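You operate a simulated robot arm through the tools that you are given. There is no shell and no other tool.

Carry out the task below with a simulated two-armed robot. There is one attempt and no reset: what you move stays moved.

Task
Do the morning check of the empty chain hoist.
Fine: hoist key on, run the hook up until its limit lamp lights, push the hoist stop in, press the lower button to see that nothing moves, pull the stop out, then lower to 50 cm and turn the key off. Hands off the hook while it runs.

It is judged by the outcome, as a careful person would: the job done as asked, and still so three seconds after it is handed in. It fails if anything else is knocked over, pushed out of place, dropped, spilled or broken.

Robot
Two 7-joint arms with fingered hands on one trunk that stands fixed in place. Base frame: the origin is at the foot of the trunk, x ahead of it, y to its left, z up; the work surface is at about z = 0.82. Readings come in m, degrees, newtons and seconds.
The left shoulder is at [0.04, 0.146, 1.305], the right one opposite. With the tool pointing down near the work surface each hand reaches from about 0.1 to 0.68 m from the base axis, measured 20 degrees to its own side. Payload 4 kg a hand.
Tool frame (each hand has its own): the origin (TCP) lies between the finger pads and is the grasp point; the fingertips stand 0.026 m ahead of it; z points along the fingers, y is the line along which they close. The gripper opens to 0.148 m; its body begins 0.073 m behind the TCP. The gripper is a hand of 3 fingers: y runs from the thumb to the fingers, the wrist lies at [0, 0, -0.224] in the tool frame, and closing takes about 1.5 s.
Orientation is that of the tool frame in the base frame, as a unit quaternion [w, x, y, z]. With the fingers straight down and closing along the base's y, the tool's x points along the base's -x, its y along +y and its z along -z.

Tools
- The arms move only by the tool servo_tool. It takes "left_commands", "right_commands" or both (then of equal length, played together; a hand with none holds still); each is a list of rows, each an object (a shift or turn left out is 0, a gripper value left out holds the last) with "dr": the turn, a rotation vector about the base's x, y, z in units of 6 degrees (1.0 is 6 degrees), a list of three; "dp": the shift along the base's x, y, z in units of 30 mm (1.0 is 30 mm), a list of three. In form: [{"dr": [ax, ay, az], "dp": [dx, dy, dz]}, ...]. A call has 1 to 20 rows; each row shifts and turns the commanded pose from where the row before left it. "left_fingers" and "right_fingers" are, for a hand that has rows, the opening, from 0 (shut) to 1 (fully open), set as the call begins (left out, the last holds). A call with a number of a shift or a turn outside -1 to 1 is refused whole. Each row takes 0.2 s and may step no farther than 0.05 m and 8.6 degrees from the row before; otherwise, or with a gripper value out of range, the whole call is refused. Where a pose cannot be reached the arm comes as near as it can. A force on the tool above 50 N (or 10 N above the force at the start of the call, whichever is more), or a blocked arm, ends the call early, and 0.2 s more pass. Each finger travels about 0.108 m/s and halts on what it meets, pressing with about 26 N; the grip force reading is that of the motor and also rises with nothing between the fingers. The clock runs only during rows and for 0.2 s after the last one: add rows that do not move to give the fingers time. It gives the time, the measured TCP pose, the force on the tool (base axes), the opening and the grip force at its end, in the units of the frame above (readings bear some noise), with the torque about the TCP (base axes, N m) and any sound that the robot's microphone picked up, and new pictures: "views" is both (left out), scene, wrist or none (wrist: the cameras of the hands that moved).
- Cameras (640 x 400 px; columns grow to the right, rows downward): "scene" is now at [0.0992, -0.0476, 1.5761]; the picture's right is [-0.51, -0.86, 0.00], its down [-0.15, 0.09, -0.99] and it looks along [0.85, -0.50, -0.17] (base axes); focal length 291 px, centre (320, 200). "left" rides on the left gripper at [-0.068, -0.039, -0.09] in its tool frame; the picture's right is [0.50, -0.87, 0.00], its down [0.65, 0.38, -0.65] and it looks along [0.57, 0.33, 0.76] (tool axes); focal length 222 px, centre (320, 200). "right" rides on the right gripper at [0.068, -0.039, -0.09] in its tool frame; the picture's right is [0.50, 0.87, 0.00], its down [-0.65, 0.38, -0.65] and it looks along [-0.57, 0.33, 0.76] (tool axes); focal length 222 px, centre (320, 200). There is no depth. A picture from a camera that has moved, and an enlarged one, comes with that camera's place and axes in the base frame and with its lens.
- lift_body(by): moves the trunk up (or, below 0, down) by that many m; the arms and the scene camera ride with it, the base frame stays. It gives what a move gives, with no picture.
- curl_fingers(finger1, finger2, thumb_bend, hand): sets how far each is bent, from 0 (flat) to 100 (curled in); at 30 the hand is open as for a grip, at 70 the pads meet at the TCP. One left out holds its place. A second passes; each finger stops where it meets its share of the squeeze, and holds until it gets a number again. A gripper value or a shape takes the hand back. It gives what a move gives, with no picture; readings hold the bend of each and the force on the fingers (four entries, about 0 where the hand has none), thumb and palm.
- hand_shape(shape, hand): the hand has 3 fingers and takes this shape, open, in about a second: jaw (thumb against the fingers, like two jaws); tri (thumb and two fingers); tip (a fingertip pinch); poke (one finger out to press); point (the index stretched); flat (the hand flat); cup (the hand cupped); fist (a fist). The gripper value then closes the fingers along that shape, each until it touches; the sizes above hold for jaw. It gives what a move gives, with no picture.
- pan_tilt(pan, tilt): turns the head with the scene camera to pan (to the left, within 86 degrees either way) and tilt (down, from -29 to 69), counted from straight ahead of the robot. It gives what a move gives, and a new picture of the scene camera.
- close_up(camera, box): a new picture of the part [left, top, right, bottom] of that camera's present view, enlarged. It takes no simulated time.
- hand_in(): hands the job in; it is judged then, once.

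Places have to be worked out from the pictures, the camera data and where the tool is seen. Open the grippers and draw the arms clear of the work before you hand the job in, unless the task says otherwise.

The tools are called after "Emit:" as a command line: name --argument value ..., lists and objects as JSON in quotes. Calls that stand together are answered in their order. servo_tool: Moves the arms, as the interface text tells. Its arguments: {"type":"object","properties":{"left_commands":{"type":"array"},"left_fingers":{"type":"number"},"right_commands":{"type":"array"},"right_fingers":{"type":"number"},"views":{"type":"string","enum":["both","scene","wrist","none"]}},"required":[]} The other tools are called the same way: lift_body (by) moves the trunk up or down; hand_shape (shape, hand) gives the hand a shape; curl_fingers (finger1, finger2, thumb_bend, hand) moves the fingers one by one; pan_tilt (pan, tilt) turns the head that bears the scene camera; close_up (camera, box) takes an enlarged picture of a part of a camera's view; hand_in () hands the job in.

At the start:

```text
clock: 0.0
left_tcp_pos: [0.3808, -0.0239, 1.4518]
left_tcp_rot: [0.0, 0.0, 1.0, 0.0]
left_contact_force: [-0.6, 0.6, -0.4]
left_torque: [0.0, -0.01, -0.02]
left_opening: 0.1478
left_grip_force: 0.0
left_shape: jaw
left_bend: [30.0, 30.0, 30.0]
left_finger forces: [0.0, 0.1, 0.1, 0.0, 0.0, 0.0]
right_tcp_pos: [0.331, -0.3729, 1.5394]
right_tcp_rot: [0.0, 0.001, 1.0, -0.002]
right_contact_force: [0.0, 0.7, 0.8]
right_torque: [0.0, 0.02, -0.01]
right_opening: 0.1477
right_grip_force: 0.2
right_shape: jaw
right_bend: [30.0, 30.0, 30.0]
right_finger forces: [0.1, 0.0, 0.0, 0.1, 0.0, 0.0]
trunk travel left (down, up): [-0.475, 0.031]
head pan, tilt (commanded): [-30.6, 9.9]
```

scene: 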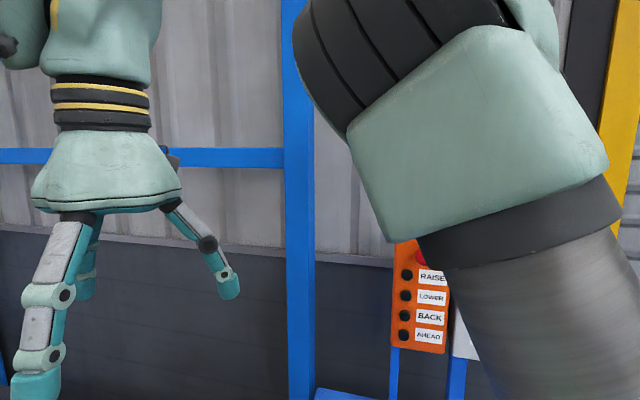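
right: 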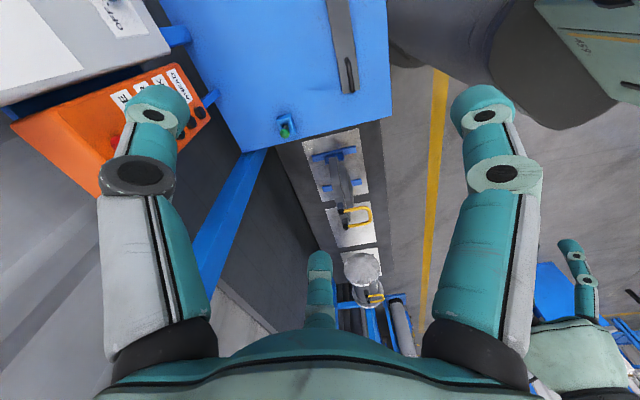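
left: 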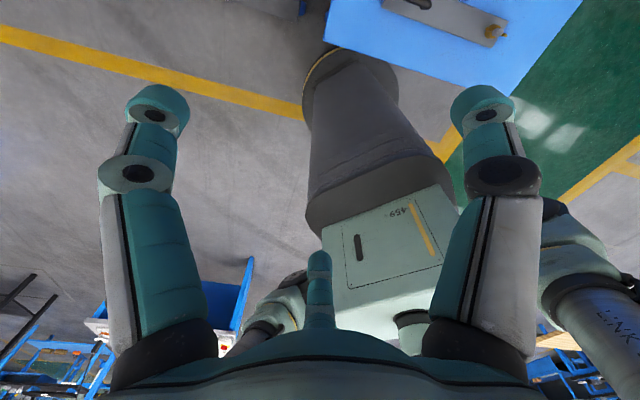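

The scene view is mostly blocked by the right arm; an orange pendant with RAISE/LOWER/BACK/AHEAD is seen behind it. I turn the head about to survey the workplace first.

Emit:
pan_tilt --pan 0 --tilt 25

Emit:
pan_tilt --pan -60 --tilt 25

Emit:
pan_tilt --pan 50 --tilt 25

```text
clock: 1.0
left_tcp_pos: [0.3813, -0.0243, 1.4514]
left_tcp_rot: [0.0, -0.001, 1.0, 0.0]
left_contact_force: [0.3, 0.9, 0.3]
left_torque: [-0.01, -0.05, 0.02]
left_opening: 0.1482
left_grip_force: 0.1
left_shape: jaw
left_bend: [30.0, 30.0, 30.0]
left_finger forces: [0.0, 0.1, 0.0, 0.0, 0.0, 0.1]
right_tcp_pos: [0.3319, -0.3719, 1.5398]
right_tcp_rot: [0.001, -0.001, 1.0, 0.0]
right_contact_force: [-0.6, 0.0, -0.1]
right_torque: [-0.03, 0.02, -0.01]
right_opening: 0.1479
right_grip_force: 0.0
right_shape: jaw
right_bend: [30.0, 30.0, 30.0]
right_finger forces: [0.0, 0.0, 0.1, 0.0, 0.1, 0.0]
trunk travel left (down, up): [-0.475, 0.031]
head pan, tilt (commanded): [0.0, 25.0]
camera scene: at [0.1113, -0.0004, 1.5516], right [0.0, -1.0, 0.0], down [-0.42, 0.0, -0.91], along [0.91, 0.0, -0.42], focal length 291 px, centre (320, 200)
```

scene: 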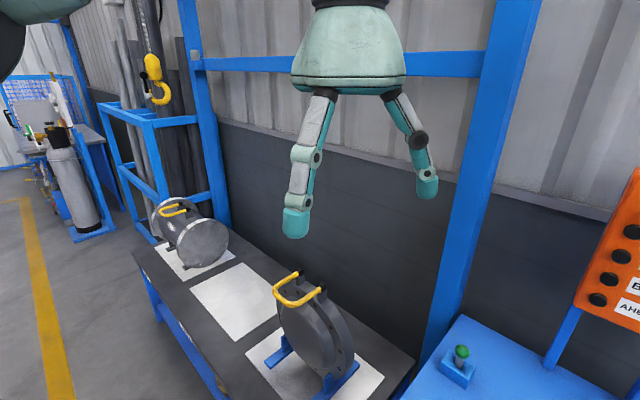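

```text
clock: 2.3
left_tcp_pos: [0.3807, -0.0235, 1.4516]
left_tcp_rot: [-0.001, 0.0, 1.0, 0.001]
left_contact_force: [-0.2, -0.1, 0.9]
left_torque: [-0.01, 0.01, -0.01]
left_opening: 0.1478
left_grip_force: 0.0
left_shape: jaw
left_bend: [30.0, 30.0, 30.0]
left_finger forces: [0.1, 0.0, 0.1, 0.0, 0.0, 0.0]
right_tcp_pos: [0.3318, -0.3712, 1.5401]
right_tcp_rot: [0.001, -0.001, 1.0, -0.001]
right_contact_force: [-0.6, -0.9, -0.2]
right_torque: [-0.02, 0.01, -0.01]
right_opening: 0.1475
right_grip_force: 0.0
right_shape: jaw
right_bend: [30.0, 30.0, 30.0]
right_finger forces: [0.0, 0.0, 0.1, 0.0, 0.1, 0.1]
trunk travel left (down, up): [-0.475, 0.031]
head pan, tilt (commanded): [-60.0, 25.0]
camera scene: at [0.0654, -0.08, 1.5515], right [-0.87, -0.5, 0.0], down [-0.21, 0.37, -0.91], along [0.45, -0.78, -0.42], focal length 291 px, centre (320, 200)
```

scene: 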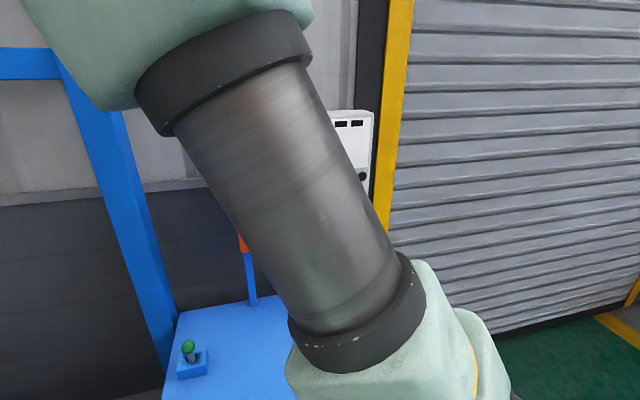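

```text
clock: 4.1
left_tcp_pos: [0.3814, -0.0239, 1.4518]
left_tcp_rot: [0.0, 0.0, 1.0, 0.001]
left_contact_force: [-0.4, 0.0, -0.7]
left_torque: [-0.01, -0.02, -0.01]
left_opening: 0.148
left_grip_force: 0.1
left_shape: jaw
left_bend: [30.0, 30.0, 30.0]
left_finger forces: [0.1, 0.0, 0.1, 0.1, 0.0, 0.1]
right_tcp_pos: [0.3322, -0.372, 1.5405]
right_tcp_rot: [0.0, 0.0, 1.0, -0.001]
right_contact_force: [0.3, 0.2, -0.5]
right_torque: [0.02, 0.02, -0.01]
right_opening: 0.1477
right_grip_force: 0.0
right_shape: jaw
right_bend: [30.0, 30.0, 30.0]
right_finger forces: [0.1, 0.0, 0.0, 0.0, 0.0, 0.1]
trunk travel left (down, up): [-0.475, 0.031]
head pan, tilt (commanded): [50.0, 25.0]
camera scene: at [0.0785, 0.0703, 1.5515], right [0.77, -0.64, 0.0], down [-0.27, -0.32, -0.91], along [0.58, 0.69, -0.42], focal length 291 px, centre (320, 200)
```

scene: 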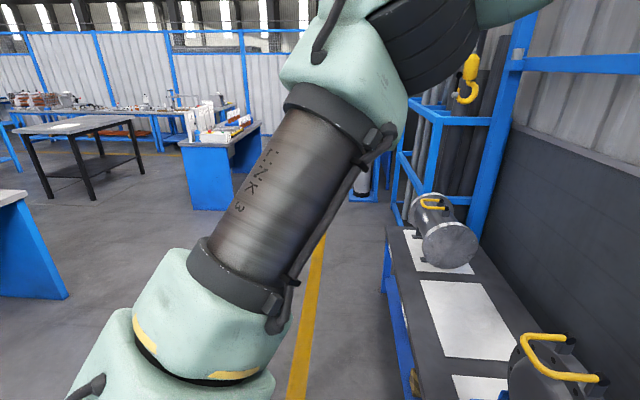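

The hook hangs to the left by the racks, and controls are on the right (orange pendant, white key box). I look upward and across to find the limit lamp and the height scale.

Emit:
pan_tilt --pan 20 --tilt -15

Emit:
pan_tilt --pan -10 --tilt 0

Emit:
pan_tilt --pan 20 --tilt 15

```text
clock: 5.2
left_tcp_pos: [0.3812, -0.0231, 1.4504]
left_tcp_rot: [-0.001, 0.001, 1.0, 0.001]
left_contact_force: [0.3, -0.3, 0.1]
left_torque: [0.03, 0.0, 0.02]
left_opening: 0.1478
left_grip_force: 0.1
left_shape: jaw
left_bend: [30.0, 30.0, 30.0]
left_finger forces: [0.1, 0.0, 0.0, 0.0, 0.0, 0.0]
right_tcp_pos: [0.3311, -0.37, 1.5415]
right_tcp_rot: [0.001, 0.0, 1.0, 0.0]
right_contact_force: [-0.4, -0.9, -0.2]
right_torque: [-0.06, 0.01, -0.01]
right_opening: 0.148
right_grip_force: 0.0
right_shape: jaw
right_bend: [30.0, 30.0, 30.0]
right_finger forces: [0.1, 0.0, 0.0, 0.1, 0.0, 0.0]
trunk travel left (down, up): [-0.475, 0.031]
head pan, tilt (commanded): [20.0, -15.0]
camera scene: at [0.0948, 0.0273, 1.6143], right [0.34, -0.94, 0.0], down [0.24, 0.09, -0.97], along [0.91, 0.33, 0.26], focal length 291 px, centre (320, 200)
```

scene: 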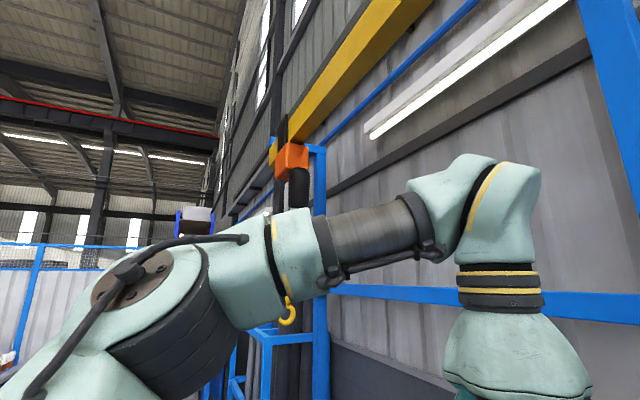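

```text
clock: 6.2
left_tcp_pos: [0.381, -0.0235, 1.451]
left_tcp_rot: [0.0, -0.001, 1.0, 0.0]
left_contact_force: [0.9, -0.5, 1.2]
left_torque: [-0.02, -0.01, 0.02]
left_opening: 0.1479
left_grip_force: 0.1
left_shape: jaw
left_bend: [30.0, 30.0, 30.0]
left_finger forces: [0.1, 0.0, 0.0, 0.0, 0.0, 0.1]
right_tcp_pos: [0.331, -0.3705, 1.5398]
right_tcp_rot: [0.001, 0.0, 1.0, -0.001]
right_contact_force: [0.2, 0.1, 0.2]
right_torque: [0.02, -0.02, 0.0]
right_opening: 0.1477
right_grip_force: 0.1
right_shape: jaw
right_bend: [30.0, 30.0, 30.0]
right_finger forces: [0.0, 0.1, 0.1, 0.0, 0.0, 0.1]
trunk travel left (down, up): [-0.475, 0.031]
head pan, tilt (commanded): [-10.0, 0.0]
camera scene: at [0.1079, -0.0158, 1.592], right [-0.17, -0.98, 0.0], down [0.0, 0.0, -1.0], along [0.98, -0.17, 0.0], focal length 291 px, centre (320, 200)
```

scene: 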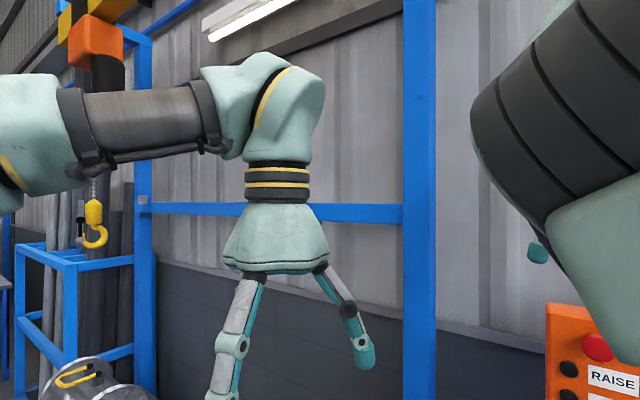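

```text
clock: 7.1
left_tcp_pos: [0.382, -0.0235, 1.4514]
left_tcp_rot: [0.0, 0.0, 1.0, 0.0]
left_contact_force: [0.5, 0.0, 0.4]
left_torque: [-0.02, 0.0, 0.03]
left_opening: 0.1479
left_grip_force: 0.0
left_shape: jaw
left_bend: [30.0, 30.0, 30.0]
left_finger forces: [0.0, 0.0, 0.0, 0.0, 0.0, 0.1]
right_tcp_pos: [0.3309, -0.3714, 1.54]
right_tcp_rot: [0.0, 0.001, 1.0, -0.001]
right_contact_force: [-0.1, -0.1, -1.0]
right_torque: [0.0, 0.01, 0.01]
right_opening: 0.1479
right_grip_force: 0.1
right_shape: jaw
right_bend: [30.0, 30.0, 30.0]
right_finger forces: [0.1, 0.1, 0.0, 0.0, 0.0, 0.0]
trunk travel left (down, up): [-0.475, 0.031]
head pan, tilt (commanded): [20.0, 15.0]
camera scene: at [0.107, 0.0315, 1.5678], right [0.34, -0.94, 0.0], down [-0.24, -0.09, -0.97], along [0.91, 0.33, -0.26], focal length 291 px, centre (320, 200)
```

scene: 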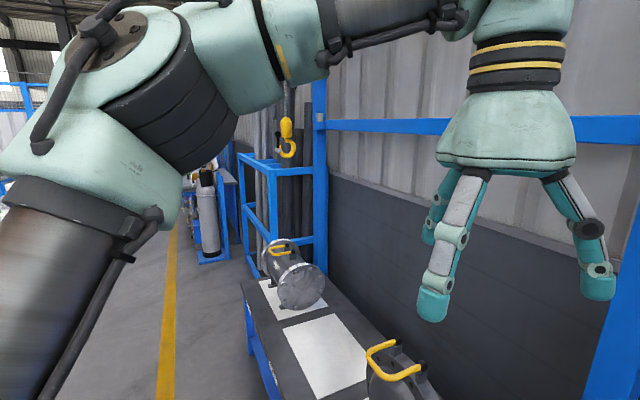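

The left arm and right arm mask much. I enlarge the right wrist camera's upper-left part, where the orange pendant and the white box with "OFF" appear.

Emit:
close_up --camera "right" --box '[0, 0, 320, 200]'

Emit:
pan_tilt --pan -45 --tilt 0

```text
2.00 times, centred on (160, 100) of right
camera zoom: at [0.2643, -0.4102, 1.63], right [-0.5, 0.87, 0.0], down [0.65, 0.38, 0.65], along [0.57, 0.33, -0.76], focal length 444 px, centre (640, 400)
```

zoom: 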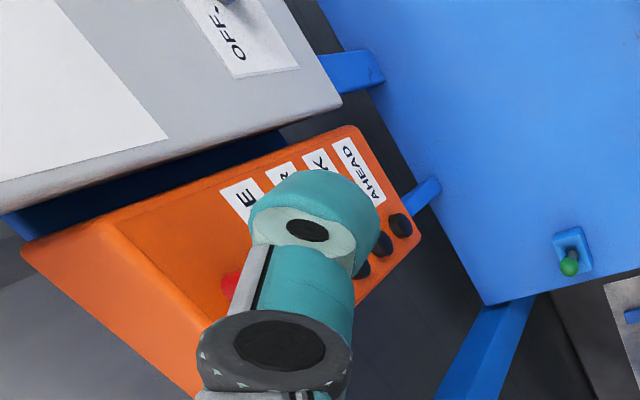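

```text
clock: 8.5
left_tcp_pos: [0.3823, -0.023, 1.4523]
left_tcp_rot: [0.0, 0.0, 1.0, 0.0]
left_contact_force: [0.7, 0.2, -0.3]
left_torque: [-0.01, 0.03, 0.02]
left_opening: 0.148
left_grip_force: 0.1
left_shape: jaw
left_bend: [30.0, 30.0, 30.0]
left_finger forces: [0.0, 0.1, 0.0, 0.1, 0.0, 0.0]
right_tcp_pos: [0.3312, -0.372, 1.5406]
right_tcp_rot: [0.0, -0.001, 1.0, -0.001]
right_contact_force: [0.1, -0.2, -0.8]
right_torque: [-0.01, -0.02, -0.01]
right_opening: 0.1479
right_grip_force: 0.1
right_shape: jaw
right_bend: [30.0, 30.0, 30.0]
right_finger forces: [0.1, 0.1, 0.0, 0.0, 0.1, 0.0]
trunk travel left (down, up): [-0.475, 0.031]
head pan, tilt (commanded): [-45.0, 0.0]
camera scene: at [0.083, -0.0639, 1.5919], right [-0.71, -0.71, 0.0], down [0.0, 0.0, -1.0], along [0.71, -0.71, 0.0], focal length 291 px, centre (320, 200)
```

scene: 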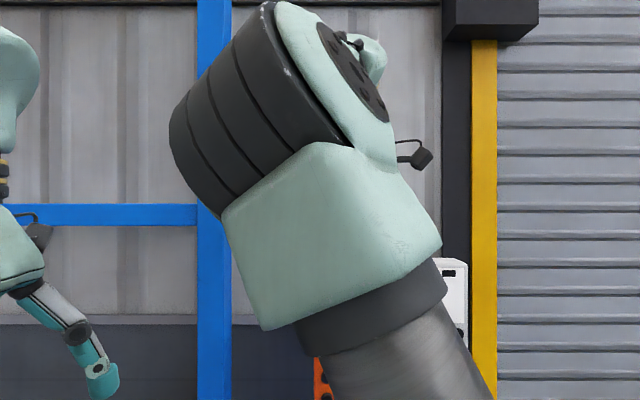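

The right elbow hides the pendant and key box. From two views the RAISE button triangulates to about (0.53, -0.53, 1.30); I draw the right hand back and down, and the left hand out to the left, both moving away from everything.

Emit:
servo_tool --right_commands '[{"dp": [-0.5, -0.2, -0.7]}, {"dp": [-0.5, -0.2, -0.7]}, {"dp": [-0.5, -0.2, -0.7]}, {"dp": [-0.5, -0.2, -0.7]}, {"dp": [-0.5, -0.2, -0.7]}, {"dp": [-0.5, -0.2, -0.7]}, {"dp": [-0.5, -0.2, -0.7]}, {"dp": [-0.5, -0.2, -0.7]}, {"dp": [0, -0.2, -0.7]}, {"dp": [0, -0.2, -0.7]}]' --left_commands '[{"dp": [-0.5, 1, -0.7]}, {"dp": [-0.5, 1, -0.7]}, {"dp": [-0.5, 1, -0.7]}, {"dp": [-0.5, 1, -0.7]}, {"dp": [-0.5, 1, -0.7]}, {"dp": [-0.5, 1, -0.7]}, {"dp": [-0.5, 1, -0.7]}, {"dp": [-0.5, 1, -0.7]}, {"dp": [0, 1, -0.7]}, {"dp": [0, 1, -0.7]}]' --views "scene"

```text
clock: 10.7
left_tcp_pos: [0.2613, 0.278, 1.2405]
left_tcp_rot: [-0.001, 0.001, 1.0, 0.0]
left_contact_force: [0.4, 0.0, -0.1]
left_torque: [0.01, -0.02, 0.0]
left_opening: 0.1479
left_grip_force: 0.1
left_shape: jaw
left_bend: [30.0, 30.0, 30.0]
left_finger forces: [0.1, 0.0, 0.1, 0.1, 0.0, 0.1]
right_tcp_pos: [0.2119, -0.4313, 1.3295]
right_tcp_rot: [0.0, 0.0, 1.0, 0.0]
right_contact_force: [1.0, -0.5, 0.0]
right_torque: [0.01, 0.02, -0.01]
right_opening: 0.1481
right_grip_force: 0.0
right_shape: jaw
right_bend: [30.0, 30.0, 30.0]
right_finger forces: [0.1, 0.0, 0.1, 0.0, 0.0, 0.1]
trunk travel left (down, up): [-0.475, 0.031]
head pan, tilt (commanded): [-45.0, 0.0]
camera scene: at [0.0831, -0.0627, 1.5919], right [-0.71, -0.71, 0.0], down [0.0, 0.0, -1.0], along [0.71, -0.71, 0.0], focal length 291 px, centre (320, 200)
```

scene: 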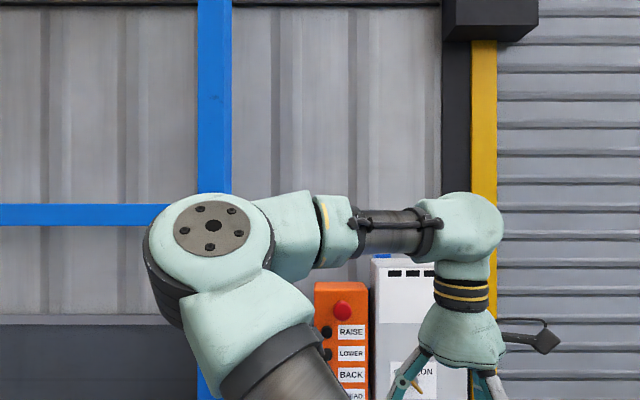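

The pendant (red stop at top, RAISE/LOWER/BACK/AHEAD) and white box (windows on top, key with OFF/ON) come into view. I lower the right hand more and tilt the head to see the whole.

Emit:
servo_tool --right_commands '[{"dp": [-0.4, -0.3, -1]}, {"dp": [-0.4, -0.3, -1]}, {"dp": [-0.4, -0.3, -1]}, {"dp": [-0.4, -0.3, -1]}, {"dp": [0, -0.3, -1]}, {"dp": [0, -0.3, -1]}]' --views "none"

Emit:
pan_tilt --pan -45 --tilt 25

```text
clock: 12.1
left_tcp_pos: [0.2609, 0.2744, 1.2415]
left_tcp_rot: [0.0, 0.0, 1.0, 0.0]
left_contact_force: [-0.4, 1.4, -0.2]
left_torque: [0.0, 0.0, -0.01]
left_opening: 0.1482
left_grip_force: 0.1
left_shape: jaw
left_bend: [30.0, 30.0, 30.0]
left_finger forces: [0.1, 0.0, 0.0, 0.0, 0.0, 0.1]
right_tcp_pos: [0.1642, -0.4879, 1.15]
right_tcp_rot: [0.0, 0.0, 1.0, -0.001]
right_contact_force: [-0.5, 0.6, 0.4]
right_torque: [0.03, 0.02, 0.0]
right_opening: 0.1479
right_grip_force: 0.2
right_shape: jaw
right_bend: [30.0, 30.0, 30.0]
right_finger forces: [0.1, 0.0, 0.0, 0.0, 0.1, 0.0]
trunk travel left (down, up): [-0.475, 0.031]
head pan, tilt (commanded): [-45.0, 0.0]
```

```text
clock: 13.0
left_tcp_pos: [0.2602, 0.2768, 1.2413]
left_tcp_rot: [0.0, 0.0, 1.0, -0.001]
left_contact_force: [-0.5, -0.4, 0.3]
left_torque: [-0.03, 0.04, 0.01]
left_opening: 0.148
left_grip_force: 0.1
left_shape: jaw
left_bend: [30.0, 30.0, 30.0]
left_finger forces: [0.1, 0.1, 0.1, 0.0, 0.1, 0.0]
right_tcp_pos: [0.1639, -0.4863, 1.1521]
right_tcp_rot: [0.0, 0.0, 1.0, -0.001]
right_contact_force: [-0.1, -0.3, 0.2]
right_torque: [-0.02, -0.03, -0.01]
right_opening: 0.1478
right_grip_force: 0.1
right_shape: jaw
right_bend: [30.0, 30.0, 30.0]
right_finger forces: [0.1, 0.0, 0.0, 0.0, 0.0, 0.0]
trunk travel left (down, up): [-0.475, 0.031]
head pan, tilt (commanded): [-45.0, 25.0]
camera scene: at [0.0841, -0.0651, 1.5517], right [-0.71, -0.71, 0.0], down [-0.3, 0.3, -0.91], along [0.64, -0.64, -0.42], focal length 291 px, centre (320, 200)
```

scene: 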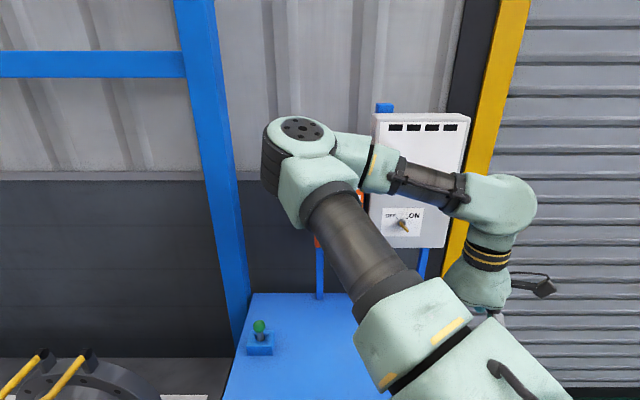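

I enlarge the white key box in the scene camera.

Emit:
close_up --camera "scene" --box '[340, 90, 500, 260]'

Emit:
close_up --camera "scene" --box '[220, 290, 320, 370]'

```text
2.35 times, centred on (420, 175) of scene
camera zoom: at [0.0841, -0.0651, 1.5517], right [-0.71, -0.71, 0.0], down [-0.3, 0.3, -0.91], along [0.64, -0.64, -0.42], focal length 685 px, centre (85, 259)
```

zoom: 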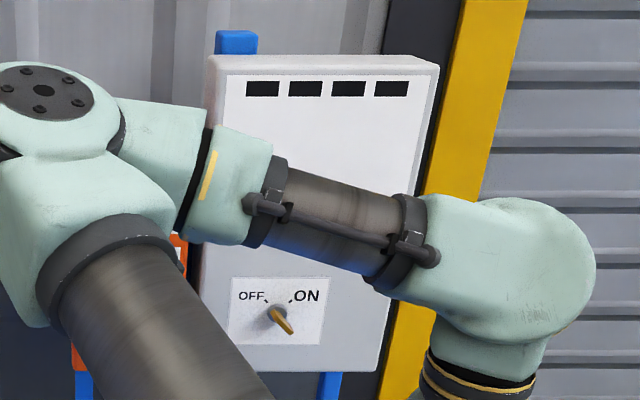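

```text
5.00 times, centred on (270, 330) of scene
camera zoom: at [0.0841, -0.0651, 1.5517], right [-0.71, -0.71, 0.0], down [-0.3, 0.3, -0.91], along [0.64, -0.64, -0.42], focal length 1455 px, centre (570, -450)
```

zoom: 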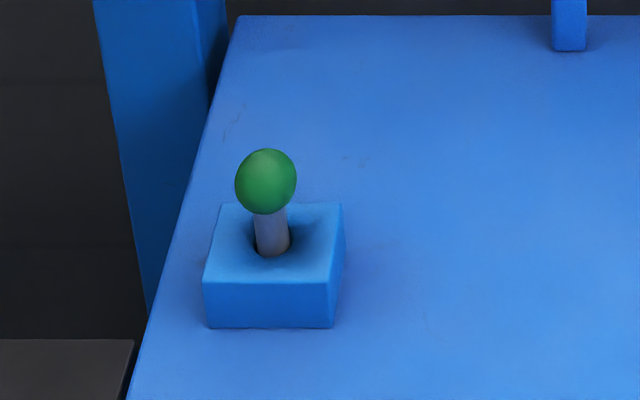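

The key's bow points down-right from its hub, pointer toward OFF; the four windows are dark. I lower the right hand further, to bring the elbow below the line of sight, watching both pictures.

Emit:
servo_tool --right_commands '[{"dp": [-0.3, -0.1, -1]}, {"dp": [-0.3, -0.1, -1]}, {"dp": [-0.3, -0.1, -1]}, {"dp": [0, -0.1, -1]}, {"dp": [0, -0.1, -1]}, {"dp": [0, 0, -1]}]' --views "both"

```text
clock: 14.4
left_tcp_pos: [0.2618, 0.2759, 1.2428]
left_tcp_rot: [0.0, 0.0, 1.0, 0.0]
left_contact_force: [-0.5, 0.7, -0.2]
left_torque: [0.0, 0.0, -0.01]
left_opening: 0.1476
left_grip_force: 0.0
left_shape: jaw
left_bend: [30.0, 30.0, 30.0]
left_finger forces: [0.0, 0.0, 0.1, 0.1, 0.0, 0.0]
right_tcp_pos: [0.1376, -0.5011, 0.9683]
right_tcp_rot: [0.0, 0.001, 1.0, 0.0]
right_contact_force: [0.1, 0.0, -0.3]
right_torque: [0.01, -0.03, 0.0]
right_opening: 0.1482
right_grip_force: 0.0
right_shape: jaw
right_bend: [30.0, 30.0, 30.0]
right_finger forces: [0.1, 0.1, 0.1, 0.1, 0.0, 0.1]
trunk travel left (down, up): [-0.475, 0.031]
head pan, tilt (commanded): [-45.0, 25.0]
camera scene: at [0.0846, -0.0655, 1.5515], right [-0.71, -0.71, 0.0], down [-0.3, 0.3, -0.91], along [0.64, -0.64, -0.42], focal length 291 px, centre (320, 200)
camera right: at [0.0702, -0.5376, 1.0589], right [-0.5, 0.87, 0.0], down [0.65, 0.38, 0.65], along [0.57, 0.33, -0.76], focal length 222 px, centre (320, 200)
```

scene: 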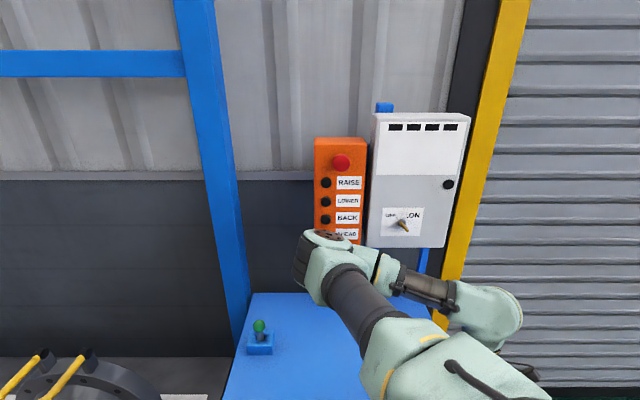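
right: 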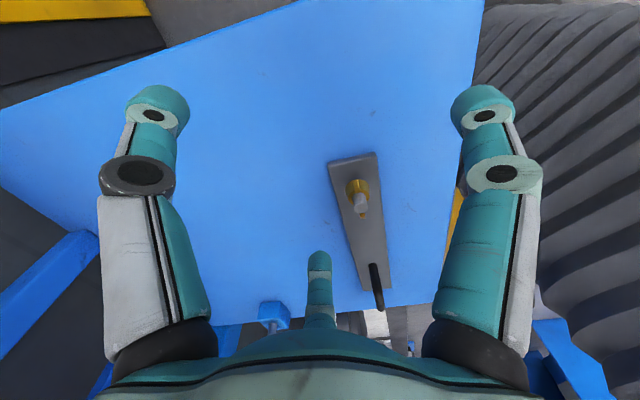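

Now the pendant and box are in clear view. I enlarge both.

Emit:
close_up --camera "scene" --box '[300, 95, 480, 255]'

Emit:
close_up --camera "scene" --box '[370, 190, 440, 245]'

Emit:
close_up --camera "scene" --box '[375, 105, 475, 175]'

Emit:
pan_tilt --pan -25 --tilt 20

```text
2.50 times, centred on (390, 175) of scene
camera zoom: at [0.0846, -0.0655, 1.5515], right [-0.71, -0.71, 0.0], down [-0.3, 0.3, -0.91], along [0.64, -0.64, -0.42], focal length 728 px, centre (145, 262)
```

zoom: 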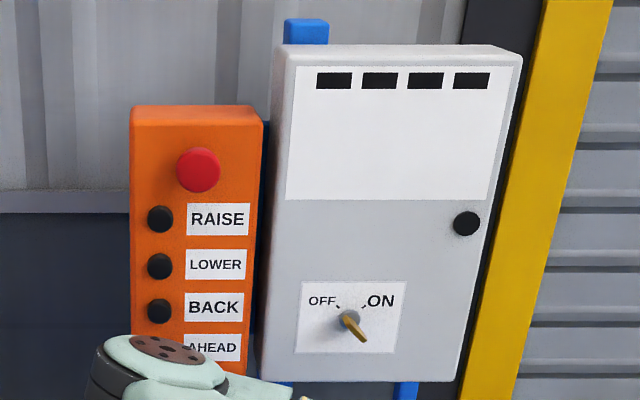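

```text
7.27 times, centred on (405, 218) of scene
camera zoom: at [0.0846, -0.0655, 1.5515], right [-0.71, -0.71, 0.0], down [-0.3, 0.3, -0.91], along [0.64, -0.64, -0.42], focal length 2116 px, centre (-298, 73)
```

zoom: 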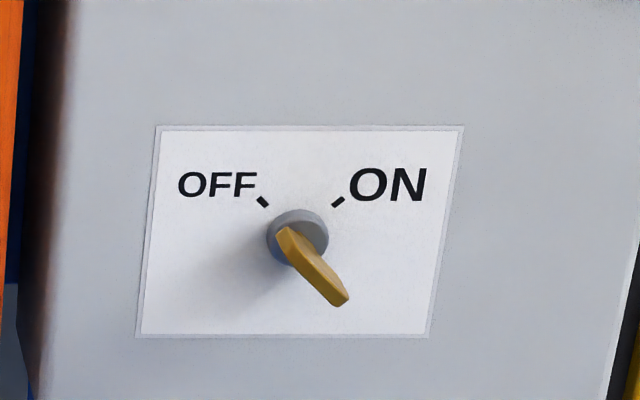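

```text
5.71 times, centred on (425, 140) of scene
camera zoom: at [0.0846, -0.0655, 1.5515], right [-0.71, -0.71, 0.0], down [-0.3, 0.3, -0.91], along [0.64, -0.64, -0.42], focal length 1663 px, centre (-280, 543)
```

zoom: 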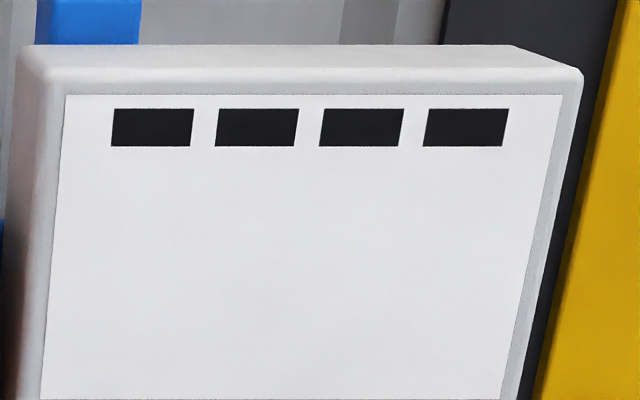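

```text
clock: 15.2
left_tcp_pos: [0.261, 0.2754, 1.2421]
left_tcp_rot: [0.0, 0.0, 1.0, 0.0]
left_contact_force: [0.1, 0.1, -0.4]
left_torque: [-0.01, 0.03, -0.01]
left_opening: 0.1481
left_grip_force: 0.0
left_shape: jaw
left_bend: [30.0, 30.0, 30.0]
left_finger forces: [0.0, 0.1, 0.1, 0.0, 0.0, 0.0]
right_tcp_pos: [0.1375, -0.4971, 0.9695]
right_tcp_rot: [0.001, 0.0, 1.0, 0.0]
right_contact_force: [-0.3, -1.0, -0.4]
right_torque: [-0.01, 0.0, 0.01]
right_opening: 0.1479
right_grip_force: 0.0
right_shape: jaw
right_bend: [30.0, 30.0, 30.0]
right_finger forces: [0.0, 0.0, 0.0, 0.0, 0.0, 0.1]
trunk travel left (down, up): [-0.475, 0.031]
head pan, tilt (commanded): [-25.0, 20.0]
camera scene: at [0.1035, -0.0396, 1.5596], right [-0.42, -0.91, 0.0], down [-0.31, 0.14, -0.94], along [0.85, -0.4, -0.34], focal length 291 px, centre (320, 200)
```

scene: 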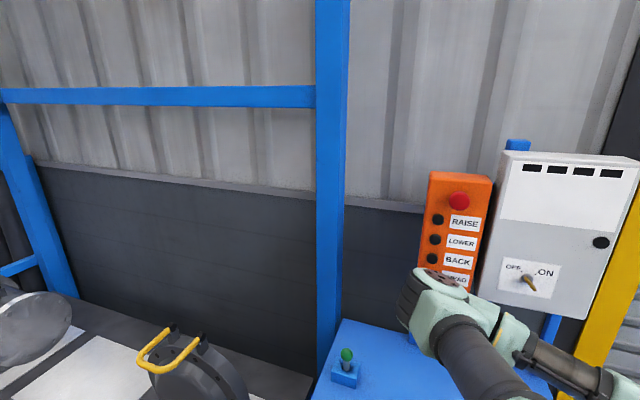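

The pendant and box both face about (-0.7, 0.7, 0); buttons lie 53 mm apart (RAISE z≈1.29, LOWER 1.236, BACK 1.18, AHEAD 1.13), stop z≈1.34, key near (0.40, -0.69, 1.175). Now I look at the hoist side for the lamp and height scale.

Emit:
pan_tilt --pan 30 --tilt 0

Emit:
close_up --camera "scene" --box '[200, 0, 440, 180]'

Emit:
close_up --camera "scene" --box '[200, 150, 440, 330]'

```text
clock: 16.4
left_tcp_pos: [0.2609, 0.277, 1.242]
left_tcp_rot: [-0.001, 0.0, 1.0, 0.0]
left_contact_force: [-0.7, 0.6, 0.2]
left_torque: [-0.01, 0.03, 0.0]
left_opening: 0.1479
left_grip_force: 0.1
left_shape: jaw
left_bend: [30.0, 30.0, 30.0]
left_finger forces: [0.0, 0.0, 0.0, 0.0, 0.1, 0.0]
right_tcp_pos: [0.1374, -0.4991, 0.9693]
right_tcp_rot: [0.0, 0.0, 1.0, -0.001]
right_contact_force: [-0.7, -0.4, 0.3]
right_torque: [-0.02, 0.02, -0.01]
right_opening: 0.1477
right_grip_force: 0.1
right_shape: jaw
right_bend: [30.0, 30.0, 30.0]
right_finger forces: [0.0, 0.1, 0.1, 0.0, 0.0, 0.0]
trunk travel left (down, up): [-0.475, 0.031]
head pan, tilt (commanded): [30.0, 0.0]
camera scene: at [0.0972, 0.0447, 1.5919], right [0.5, -0.87, 0.0], down [0.0, 0.0, -1.0], along [0.87, 0.5, 0.0], focal length 291 px, centre (320, 200)
```

scene: 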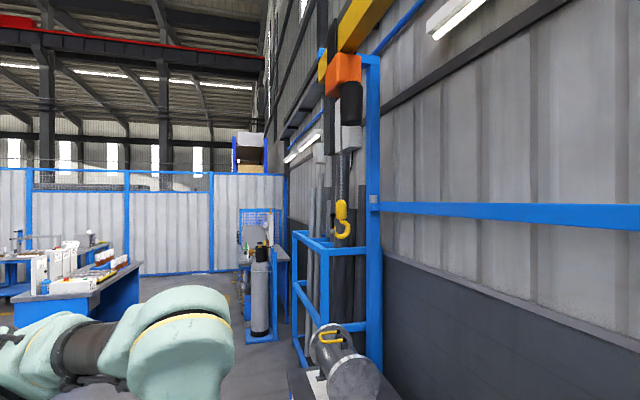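

```text
2.22 times, centred on (320, 90) of scene
camera zoom: at [0.0972, 0.0447, 1.5919], right [0.5, -0.87, 0.0], down [0.0, 0.0, -1.0], along [0.87, 0.5, 0.0], focal length 647 px, centre (320, 444)
```

zoom: 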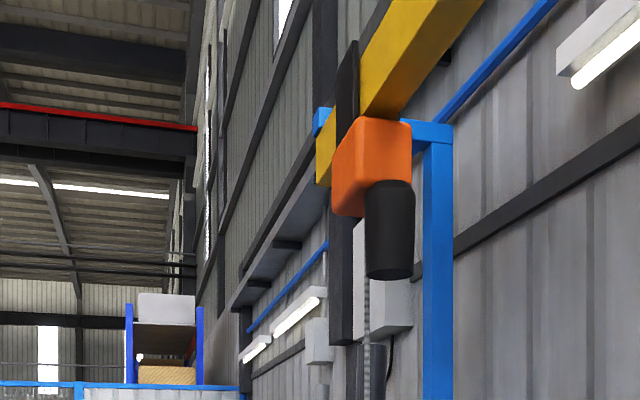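

```text
2.22 times, centred on (320, 240) of scene
camera zoom: at [0.0972, 0.0447, 1.5919], right [0.5, -0.87, 0.0], down [0.0, 0.0, -1.0], along [0.87, 0.5, 0.0], focal length 647 px, centre (320, 111)
```

zoom: 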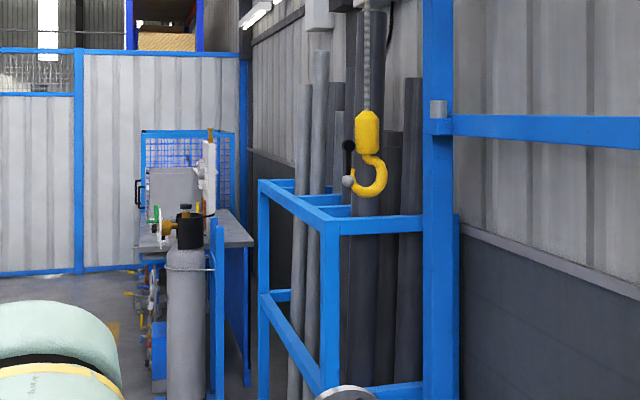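

No lamp shows on the hoist itself, so the box's windows are likely the read-out. I now turn the right hand to point horizontally toward the panel, standing about 12 cm off the key.

Emit:
servo_tool --right_commands '[{"dr": [0, -1, 0], "dp": [0.361, -0.2, 0.456]}, {"dr": [0, -1, 0], "dp": [0.361, -0.2, 0.456]}, {"dr": [0, -1, 0], "dp": [0.361, -0.2, 0.456]}, {"dr": [0, -1, 0], "dp": [0.361, -0.2, 0.456]}, {"dr": [0, -1, 0], "dp": [0.361, -0.2, 0.456]}, {"dr": [0, -1, 0], "dp": [0.361, -0.2, 0.456]}, {"dr": [0, -1, 0], "dp": [0.361, -0.2, 0.456]}, {"dr": [0, -1, 0], "dp": [0.361, -0.2, 0.456]}, {"dr": [0, -1, 0], "dp": [0.361, -0.2, 0.456]}, {"dr": [0, -1, 0], "dp": [0.361, -0.2, 0.456]}, {"dr": [0, -1, 0], "dp": [0.361, -0.2, 0.456]}, {"dr": [0, -1, 0], "dp": [0.361, -0.2, 0.456]}, {"dr": [0, -1, 0], "dp": [0.361, -0.2, 0.456]}, {"dr": [0, -1, 0], "dp": [0.361, -0.2, 0.456]}, {"dr": [0, -1, 0], "dp": [0.361, -0.2, 0.456]}]' --views "wrist"

Emit:
pan_tilt --pan -45 --tilt 25

```text
clock: 19.6
left_tcp_pos: [0.2608, 0.275, 1.2412]
left_tcp_rot: [-0.001, 0.0, 1.0, 0.0]
left_contact_force: [0.1, 0.4, 0.4]
left_torque: [-0.01, 0.01, -0.05]
left_opening: 0.1479
left_grip_force: 0.1
left_shape: jaw
left_bend: [30.0, 30.0, 30.0]
left_finger forces: [0.0, 0.1, 0.1, 0.0, 0.0, 0.1]
right_tcp_pos: [0.298, -0.5927, 1.1736]
right_tcp_rot: [0.707, 0.0, 0.707, 0.0]
right_contact_force: [0.1, -0.7, -0.4]
right_torque: [0.0, 0.02, 0.01]
right_opening: 0.1476
right_grip_force: 0.1
right_shape: jaw
right_bend: [30.0, 30.0, 30.0]
right_finger forces: [0.0, 0.0, 0.0, 0.0, 0.0, 0.1]
trunk travel left (down, up): [-0.475, 0.031]
head pan, tilt (commanded): [30.0, 0.0]
camera right: at [0.2087, -0.6299, 1.1057], right [0.0, 0.87, -0.5], down [-0.65, 0.38, 0.65], along [0.76, 0.33, 0.57], focal length 222 px, centre (320, 200)
```

right: 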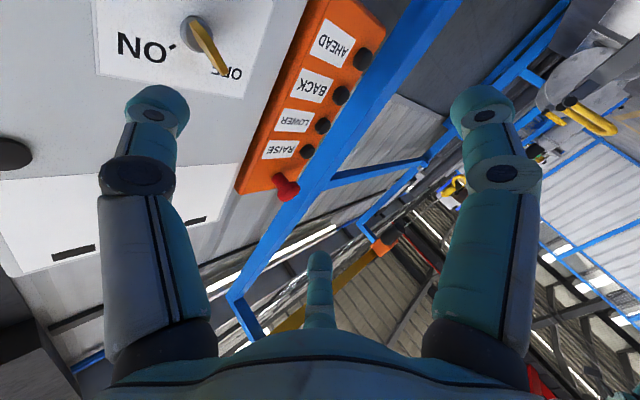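

```text
clock: 21.1
left_tcp_pos: [0.2612, 0.2756, 1.2413]
left_tcp_rot: [0.0, -0.001, 1.0, -0.001]
left_contact_force: [-1.2, -0.2, -0.7]
left_torque: [0.03, 0.0, 0.02]
left_opening: 0.1477
left_grip_force: 0.0
left_shape: jaw
left_bend: [30.0, 30.0, 30.0]
left_finger forces: [0.0, 0.0, 0.0, 0.0, 0.1, 0.1]
right_tcp_pos: [0.2983, -0.5906, 1.1737]
right_tcp_rot: [0.707, 0.0, 0.707, 0.0]
right_contact_force: [0.0, 0.7, 0.1]
right_torque: [-0.01, -0.01, 0.0]
right_opening: 0.1479
right_grip_force: 0.1
right_shape: jaw
right_bend: [30.0, 30.0, 30.0]
right_finger forces: [0.0, 0.0, 0.0, 0.0, 0.0, 0.0]
trunk travel left (down, up): [-0.475, 0.031]
head pan, tilt (commanded): [-45.0, 25.0]
camera scene: at [0.0844, -0.0653, 1.5516], right [-0.71, -0.71, 0.0], down [-0.3, 0.3, -0.91], along [0.64, -0.64, -0.42], focal length 291 px, centre (320, 200)
```

scene: 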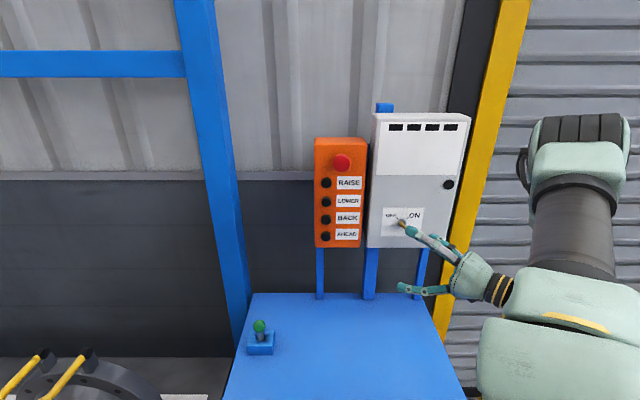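

Wrist and head views agree: RAISE (0.554,-0.557,1.282), LOWER ≈1.230, stop (0.508,-0.562,1.341), key hub (0.410,-0.702,1.166), with the face normal at -45°. I look closer at the key from the wrist camera.

Emit:
close_up --camera "right" --box '[90, 0, 290, 110]'

Emit:
close_up --camera "scene" --box '[300, 120, 480, 260]'

```text
3.20 times, centred on (190, 55) of right
camera zoom: at [0.2086, -0.6294, 1.1059], right [0.0, 0.87, -0.5], down [-0.65, 0.38, 0.66], along [0.76, 0.33, 0.57], focal length 711 px, centre (736, 664)
```

zoom: 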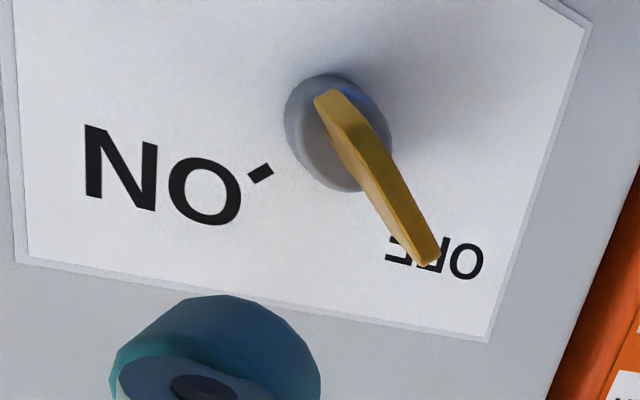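

```text
2.86 times, centred on (390, 190) of scene
camera zoom: at [0.0844, -0.0653, 1.5516], right [-0.71, -0.71, 0.0], down [-0.3, 0.3, -0.91], along [0.64, -0.64, -0.42], focal length 831 px, centre (120, 229)
```

zoom: 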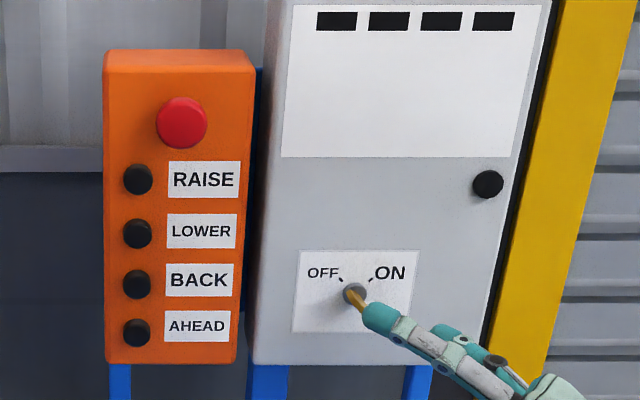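

The key is a flat bow lying along the OFF diagonal, sticking out some 3 cm. I yaw the hand 45° to face the box and roll it 45° so the thumb and fingers will close across the bow.

Emit:
servo_tool --right_commands '[{"dr": [0, 0, -0.9375]}, {"dr": [0, 0, -0.9375]}, {"dr": [0, 0, -0.9375]}, {"dr": [0, 0, -0.9375]}, {"dr": [0, 0, -0.9375]}, {"dr": [0, 0, -0.9375]}, {"dr": [0, 0, -0.9375]}, {"dr": [0, 0, -0.9375]}, {"dr": [-0.663, 0.663, 0]}, {"dr": [-0.663, 0.663, 0]}, {"dr": [-0.663, 0.663, 0]}, {"dr": [-0.663, 0.663, 0]}, {"dr": [-0.663, 0.663, 0]}, {"dr": [-0.663, 0.663, 0]}, {"dr": [-0.663, 0.663, 0]}, {"dr": [-0.663, 0.663, 0]}]' --views "both"

```text
clock: 24.5
left_tcp_pos: [0.2631, 0.2772, 1.2411]
left_tcp_rot: [-0.001, 0.0, 1.0, 0.0]
left_contact_force: [0.3, 0.1, -0.3]
left_torque: [-0.04, -0.01, -0.01]
left_opening: 0.1477
left_grip_force: 0.1
left_shape: jaw
left_bend: [30.0, 30.0, 30.0]
left_finger forces: [0.0, 0.0, 0.0, 0.0, 0.0, 0.0]
right_tcp_pos: [0.3123, -0.6038, 1.1825]
right_tcp_rot: [0.499, -0.002, 0.707, -0.501]
right_contact_force: [-0.3, 0.8, -1.3]
right_torque: [-0.01, 0.06, -0.03]
right_opening: 0.1479
right_grip_force: 0.1
right_shape: jaw
right_bend: [30.0, 30.0, 30.0]
right_finger forces: [0.0, 0.0, 0.0, 0.1, 0.0, 0.0]
right hand out of reach, approached as far as the arm can: row 10, 11, 12, 14
trunk travel left (down, up): [-0.475, 0.031]
head pan, tilt (commanded): [-45.0, 25.0]
camera scene: at [0.0873, -0.0636, 1.5514], right [-0.71, -0.71, 0.0], down [-0.3, 0.3, -0.91], along [0.64, -0.64, -0.42], focal length 291 px, centre (320, 200)
camera right: at [0.1972, -0.5932, 1.1632], right [0.18, 0.18, -0.97], down [0.05, 0.98, 0.19], along [0.98, -0.09, 0.17], focal length 222 px, centre (320, 200)
```

scene: 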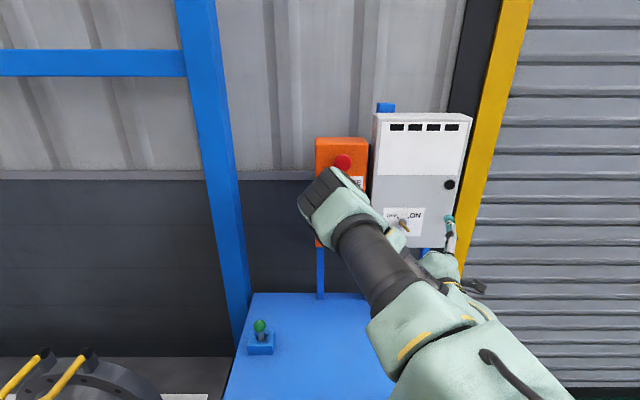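
right: 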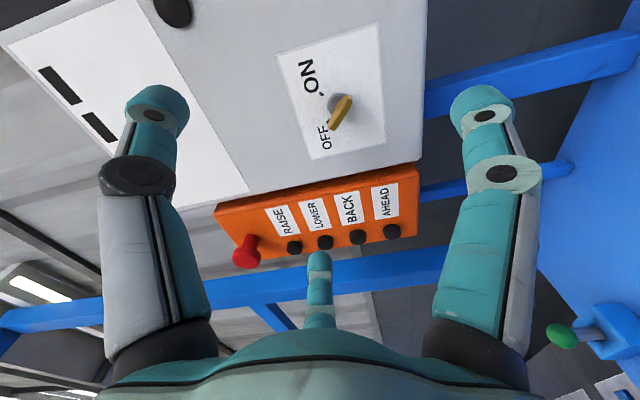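

The hand has reached the rolled pose (TCP about (0.312,-0.604,1.183)); the wrist view confirms the key hub at (0.410,-0.702,1.165). I enlarge the key to see its bow.

Emit:
close_up --camera "right" --box '[270, 40, 420, 170]'

Emit:
close_up --camera "scene" --box '[370, 190, 470, 260]'

```text
3.08 times, centred on (345, 105) of right
camera zoom: at [0.1972, -0.5932, 1.1632], right [0.18, 0.18, -0.97], down [0.05, 0.98, 0.19], along [0.98, -0.09, 0.17], focal length 684 px, centre (243, 492)
```

zoom: 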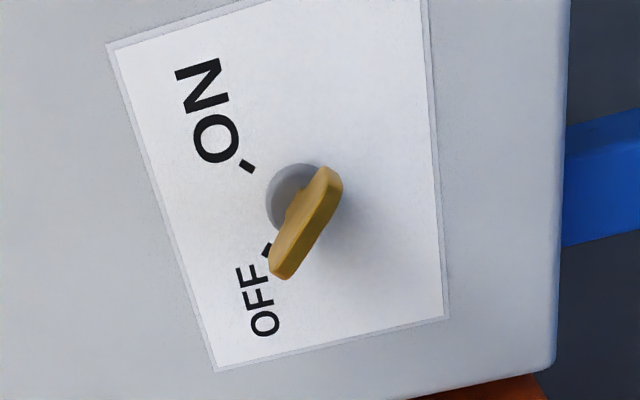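

```text
5.71 times, centred on (420, 225) of scene
camera zoom: at [0.0873, -0.0636, 1.5514], right [-0.71, -0.71, 0.0], down [-0.3, 0.3, -0.91], along [0.64, -0.64, -0.42], focal length 1663 px, centre (-251, 57)
```

zoom: 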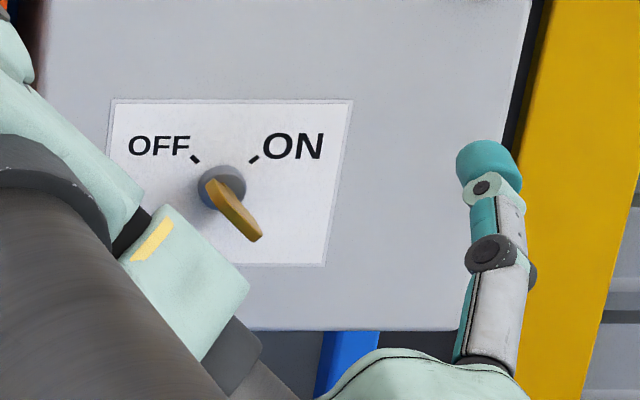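

The bow's outer edge is at depth ≈0.763 along the approach axis, hub front ≈0.786. I narrow the hand's opening and advance the TCP part way along the axis, lowering to z≈1.166.

Emit:
servo_tool --right_commands '[{"dp": [0.2, -0.2, -0.18]}, {"dp": [0.2, -0.2, -0.18]}, {"dp": [0.2, -0.2, -0.18]}, {"dp": [0.2, -0.2, 0]}, {"dp": [0.2, -0.2, 0]}, {}, {}, {}]' --right_fingers 0.4 --views "wrist"

```text
clock: 26.3
left_tcp_pos: [0.2607, 0.2751, 1.241]
left_tcp_rot: [-0.001, 0.001, 1.0, 0.0]
left_contact_force: [-0.6, -0.1, -0.8]
left_torque: [0.0, -0.01, -0.04]
left_opening: 0.148
left_grip_force: 0.0
left_shape: jaw
left_bend: [30.0, 30.0, 30.0]
left_finger forces: [0.1, 0.1, 0.0, 0.1, 0.0, 0.1]
right_tcp_pos: [0.3421, -0.6356, 1.1656]
right_tcp_rot: [0.5, -0.001, 0.707, -0.5]
right_contact_force: [0.0, -0.4, 0.4]
right_torque: [-0.01, 0.02, 0.0]
right_opening: 0.0594
right_grip_force: 0.1
right_shape: jaw
right_bend: [77.0, 77.0, 70.0]
right_finger forces: [0.0, 0.1, 0.1, 0.0, 0.0, 0.0]
trunk travel left (down, up): [-0.475, 0.031]
head pan, tilt (commanded): [-45.0, 25.0]
camera right: at [0.2254, -0.6248, 1.1454], right [0.18, 0.18, -0.97], down [0.05, 0.98, 0.19], along [0.98, -0.09, 0.17], focal length 222 px, centre (320, 200)
```

right: 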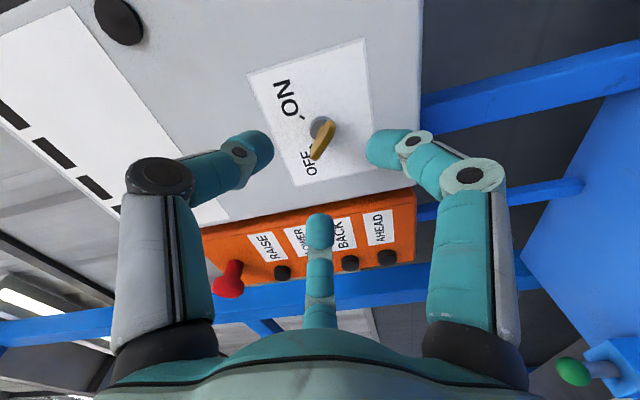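

TCP sits on the key axis (depth 0.691) with thumb and fingers spread about it. I advance along the axis to depth 0.760 so that the bow lies between the pads.

Emit:
servo_tool --right_commands '[{"dp": [0.23, -0.23, 0]}, {"dp": [0.23, -0.23, 0]}, {"dp": [0.23, -0.23, 0]}, {"dp": [0.23, -0.23, 0]}, {"dp": [0.23, -0.23, 0]}, {"dp": [0.23, -0.23, 0]}, {"dp": [0.23, -0.23, 0]}, {}]' --views "wrist"

Emit:
close_up --camera "right" --box '[220, 60, 420, 240]'

```text
clock: 28.1
left_tcp_pos: [0.261, 0.2765, 1.2414]
left_tcp_rot: [0.0, 0.001, 1.0, -0.001]
left_contact_force: [-0.5, 0.0, -0.1]
left_torque: [0.02, -0.01, 0.03]
left_opening: 0.1476
left_grip_force: 0.0
left_shape: jaw
left_bend: [30.0, 30.0, 30.0]
left_finger forces: [0.0, 0.0, 0.1, 0.1, 0.0, 0.0]
right_tcp_pos: [0.3915, -0.6847, 1.1674]
right_tcp_rot: [0.5, 0.0, 0.706, -0.501]
right_contact_force: [0.4, 0.0, 0.3]
right_torque: [-0.03, 0.03, 0.01]
right_opening: 0.0593
right_grip_force: 0.1
right_shape: jaw
right_bend: [77.0, 77.0, 70.0]
right_finger forces: [0.0, 0.0, 0.0, 0.0, 0.0, 0.0]
trunk travel left (down, up): [-0.475, 0.031]
head pan, tilt (commanded): [-45.0, 25.0]
camera right: at [0.2741, -0.6732, 1.1467], right [0.18, 0.18, -0.97], down [0.05, 0.98, 0.19], along [0.98, -0.09, 0.17], focal length 222 px, centre (320, 200)
```

right: 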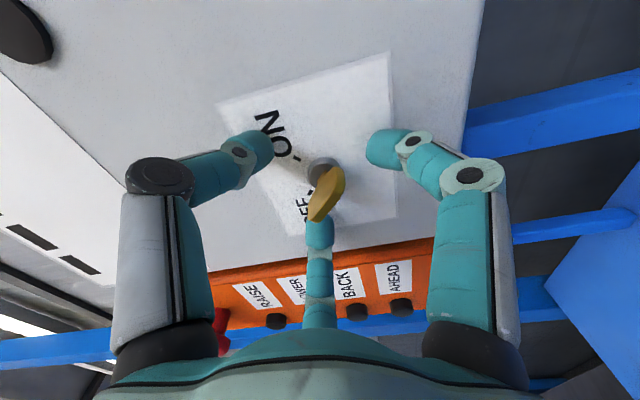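

```text
2.22 times, centred on (320, 150) of right
camera zoom: at [0.2741, -0.6732, 1.1467], right [0.18, 0.18, -0.97], down [0.05, 0.98, 0.19], along [0.98, -0.09, 0.17], focal length 494 px, centre (320, 311)
```

zoom: 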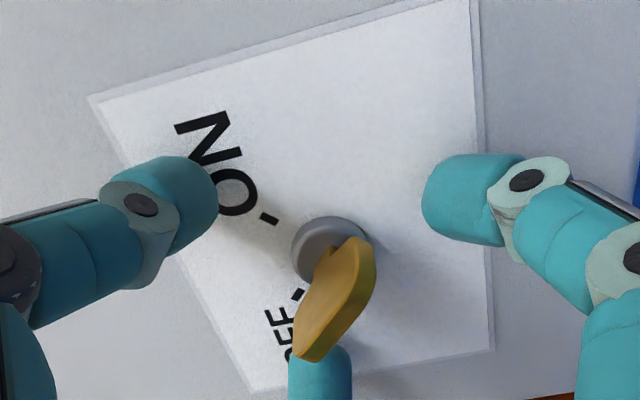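

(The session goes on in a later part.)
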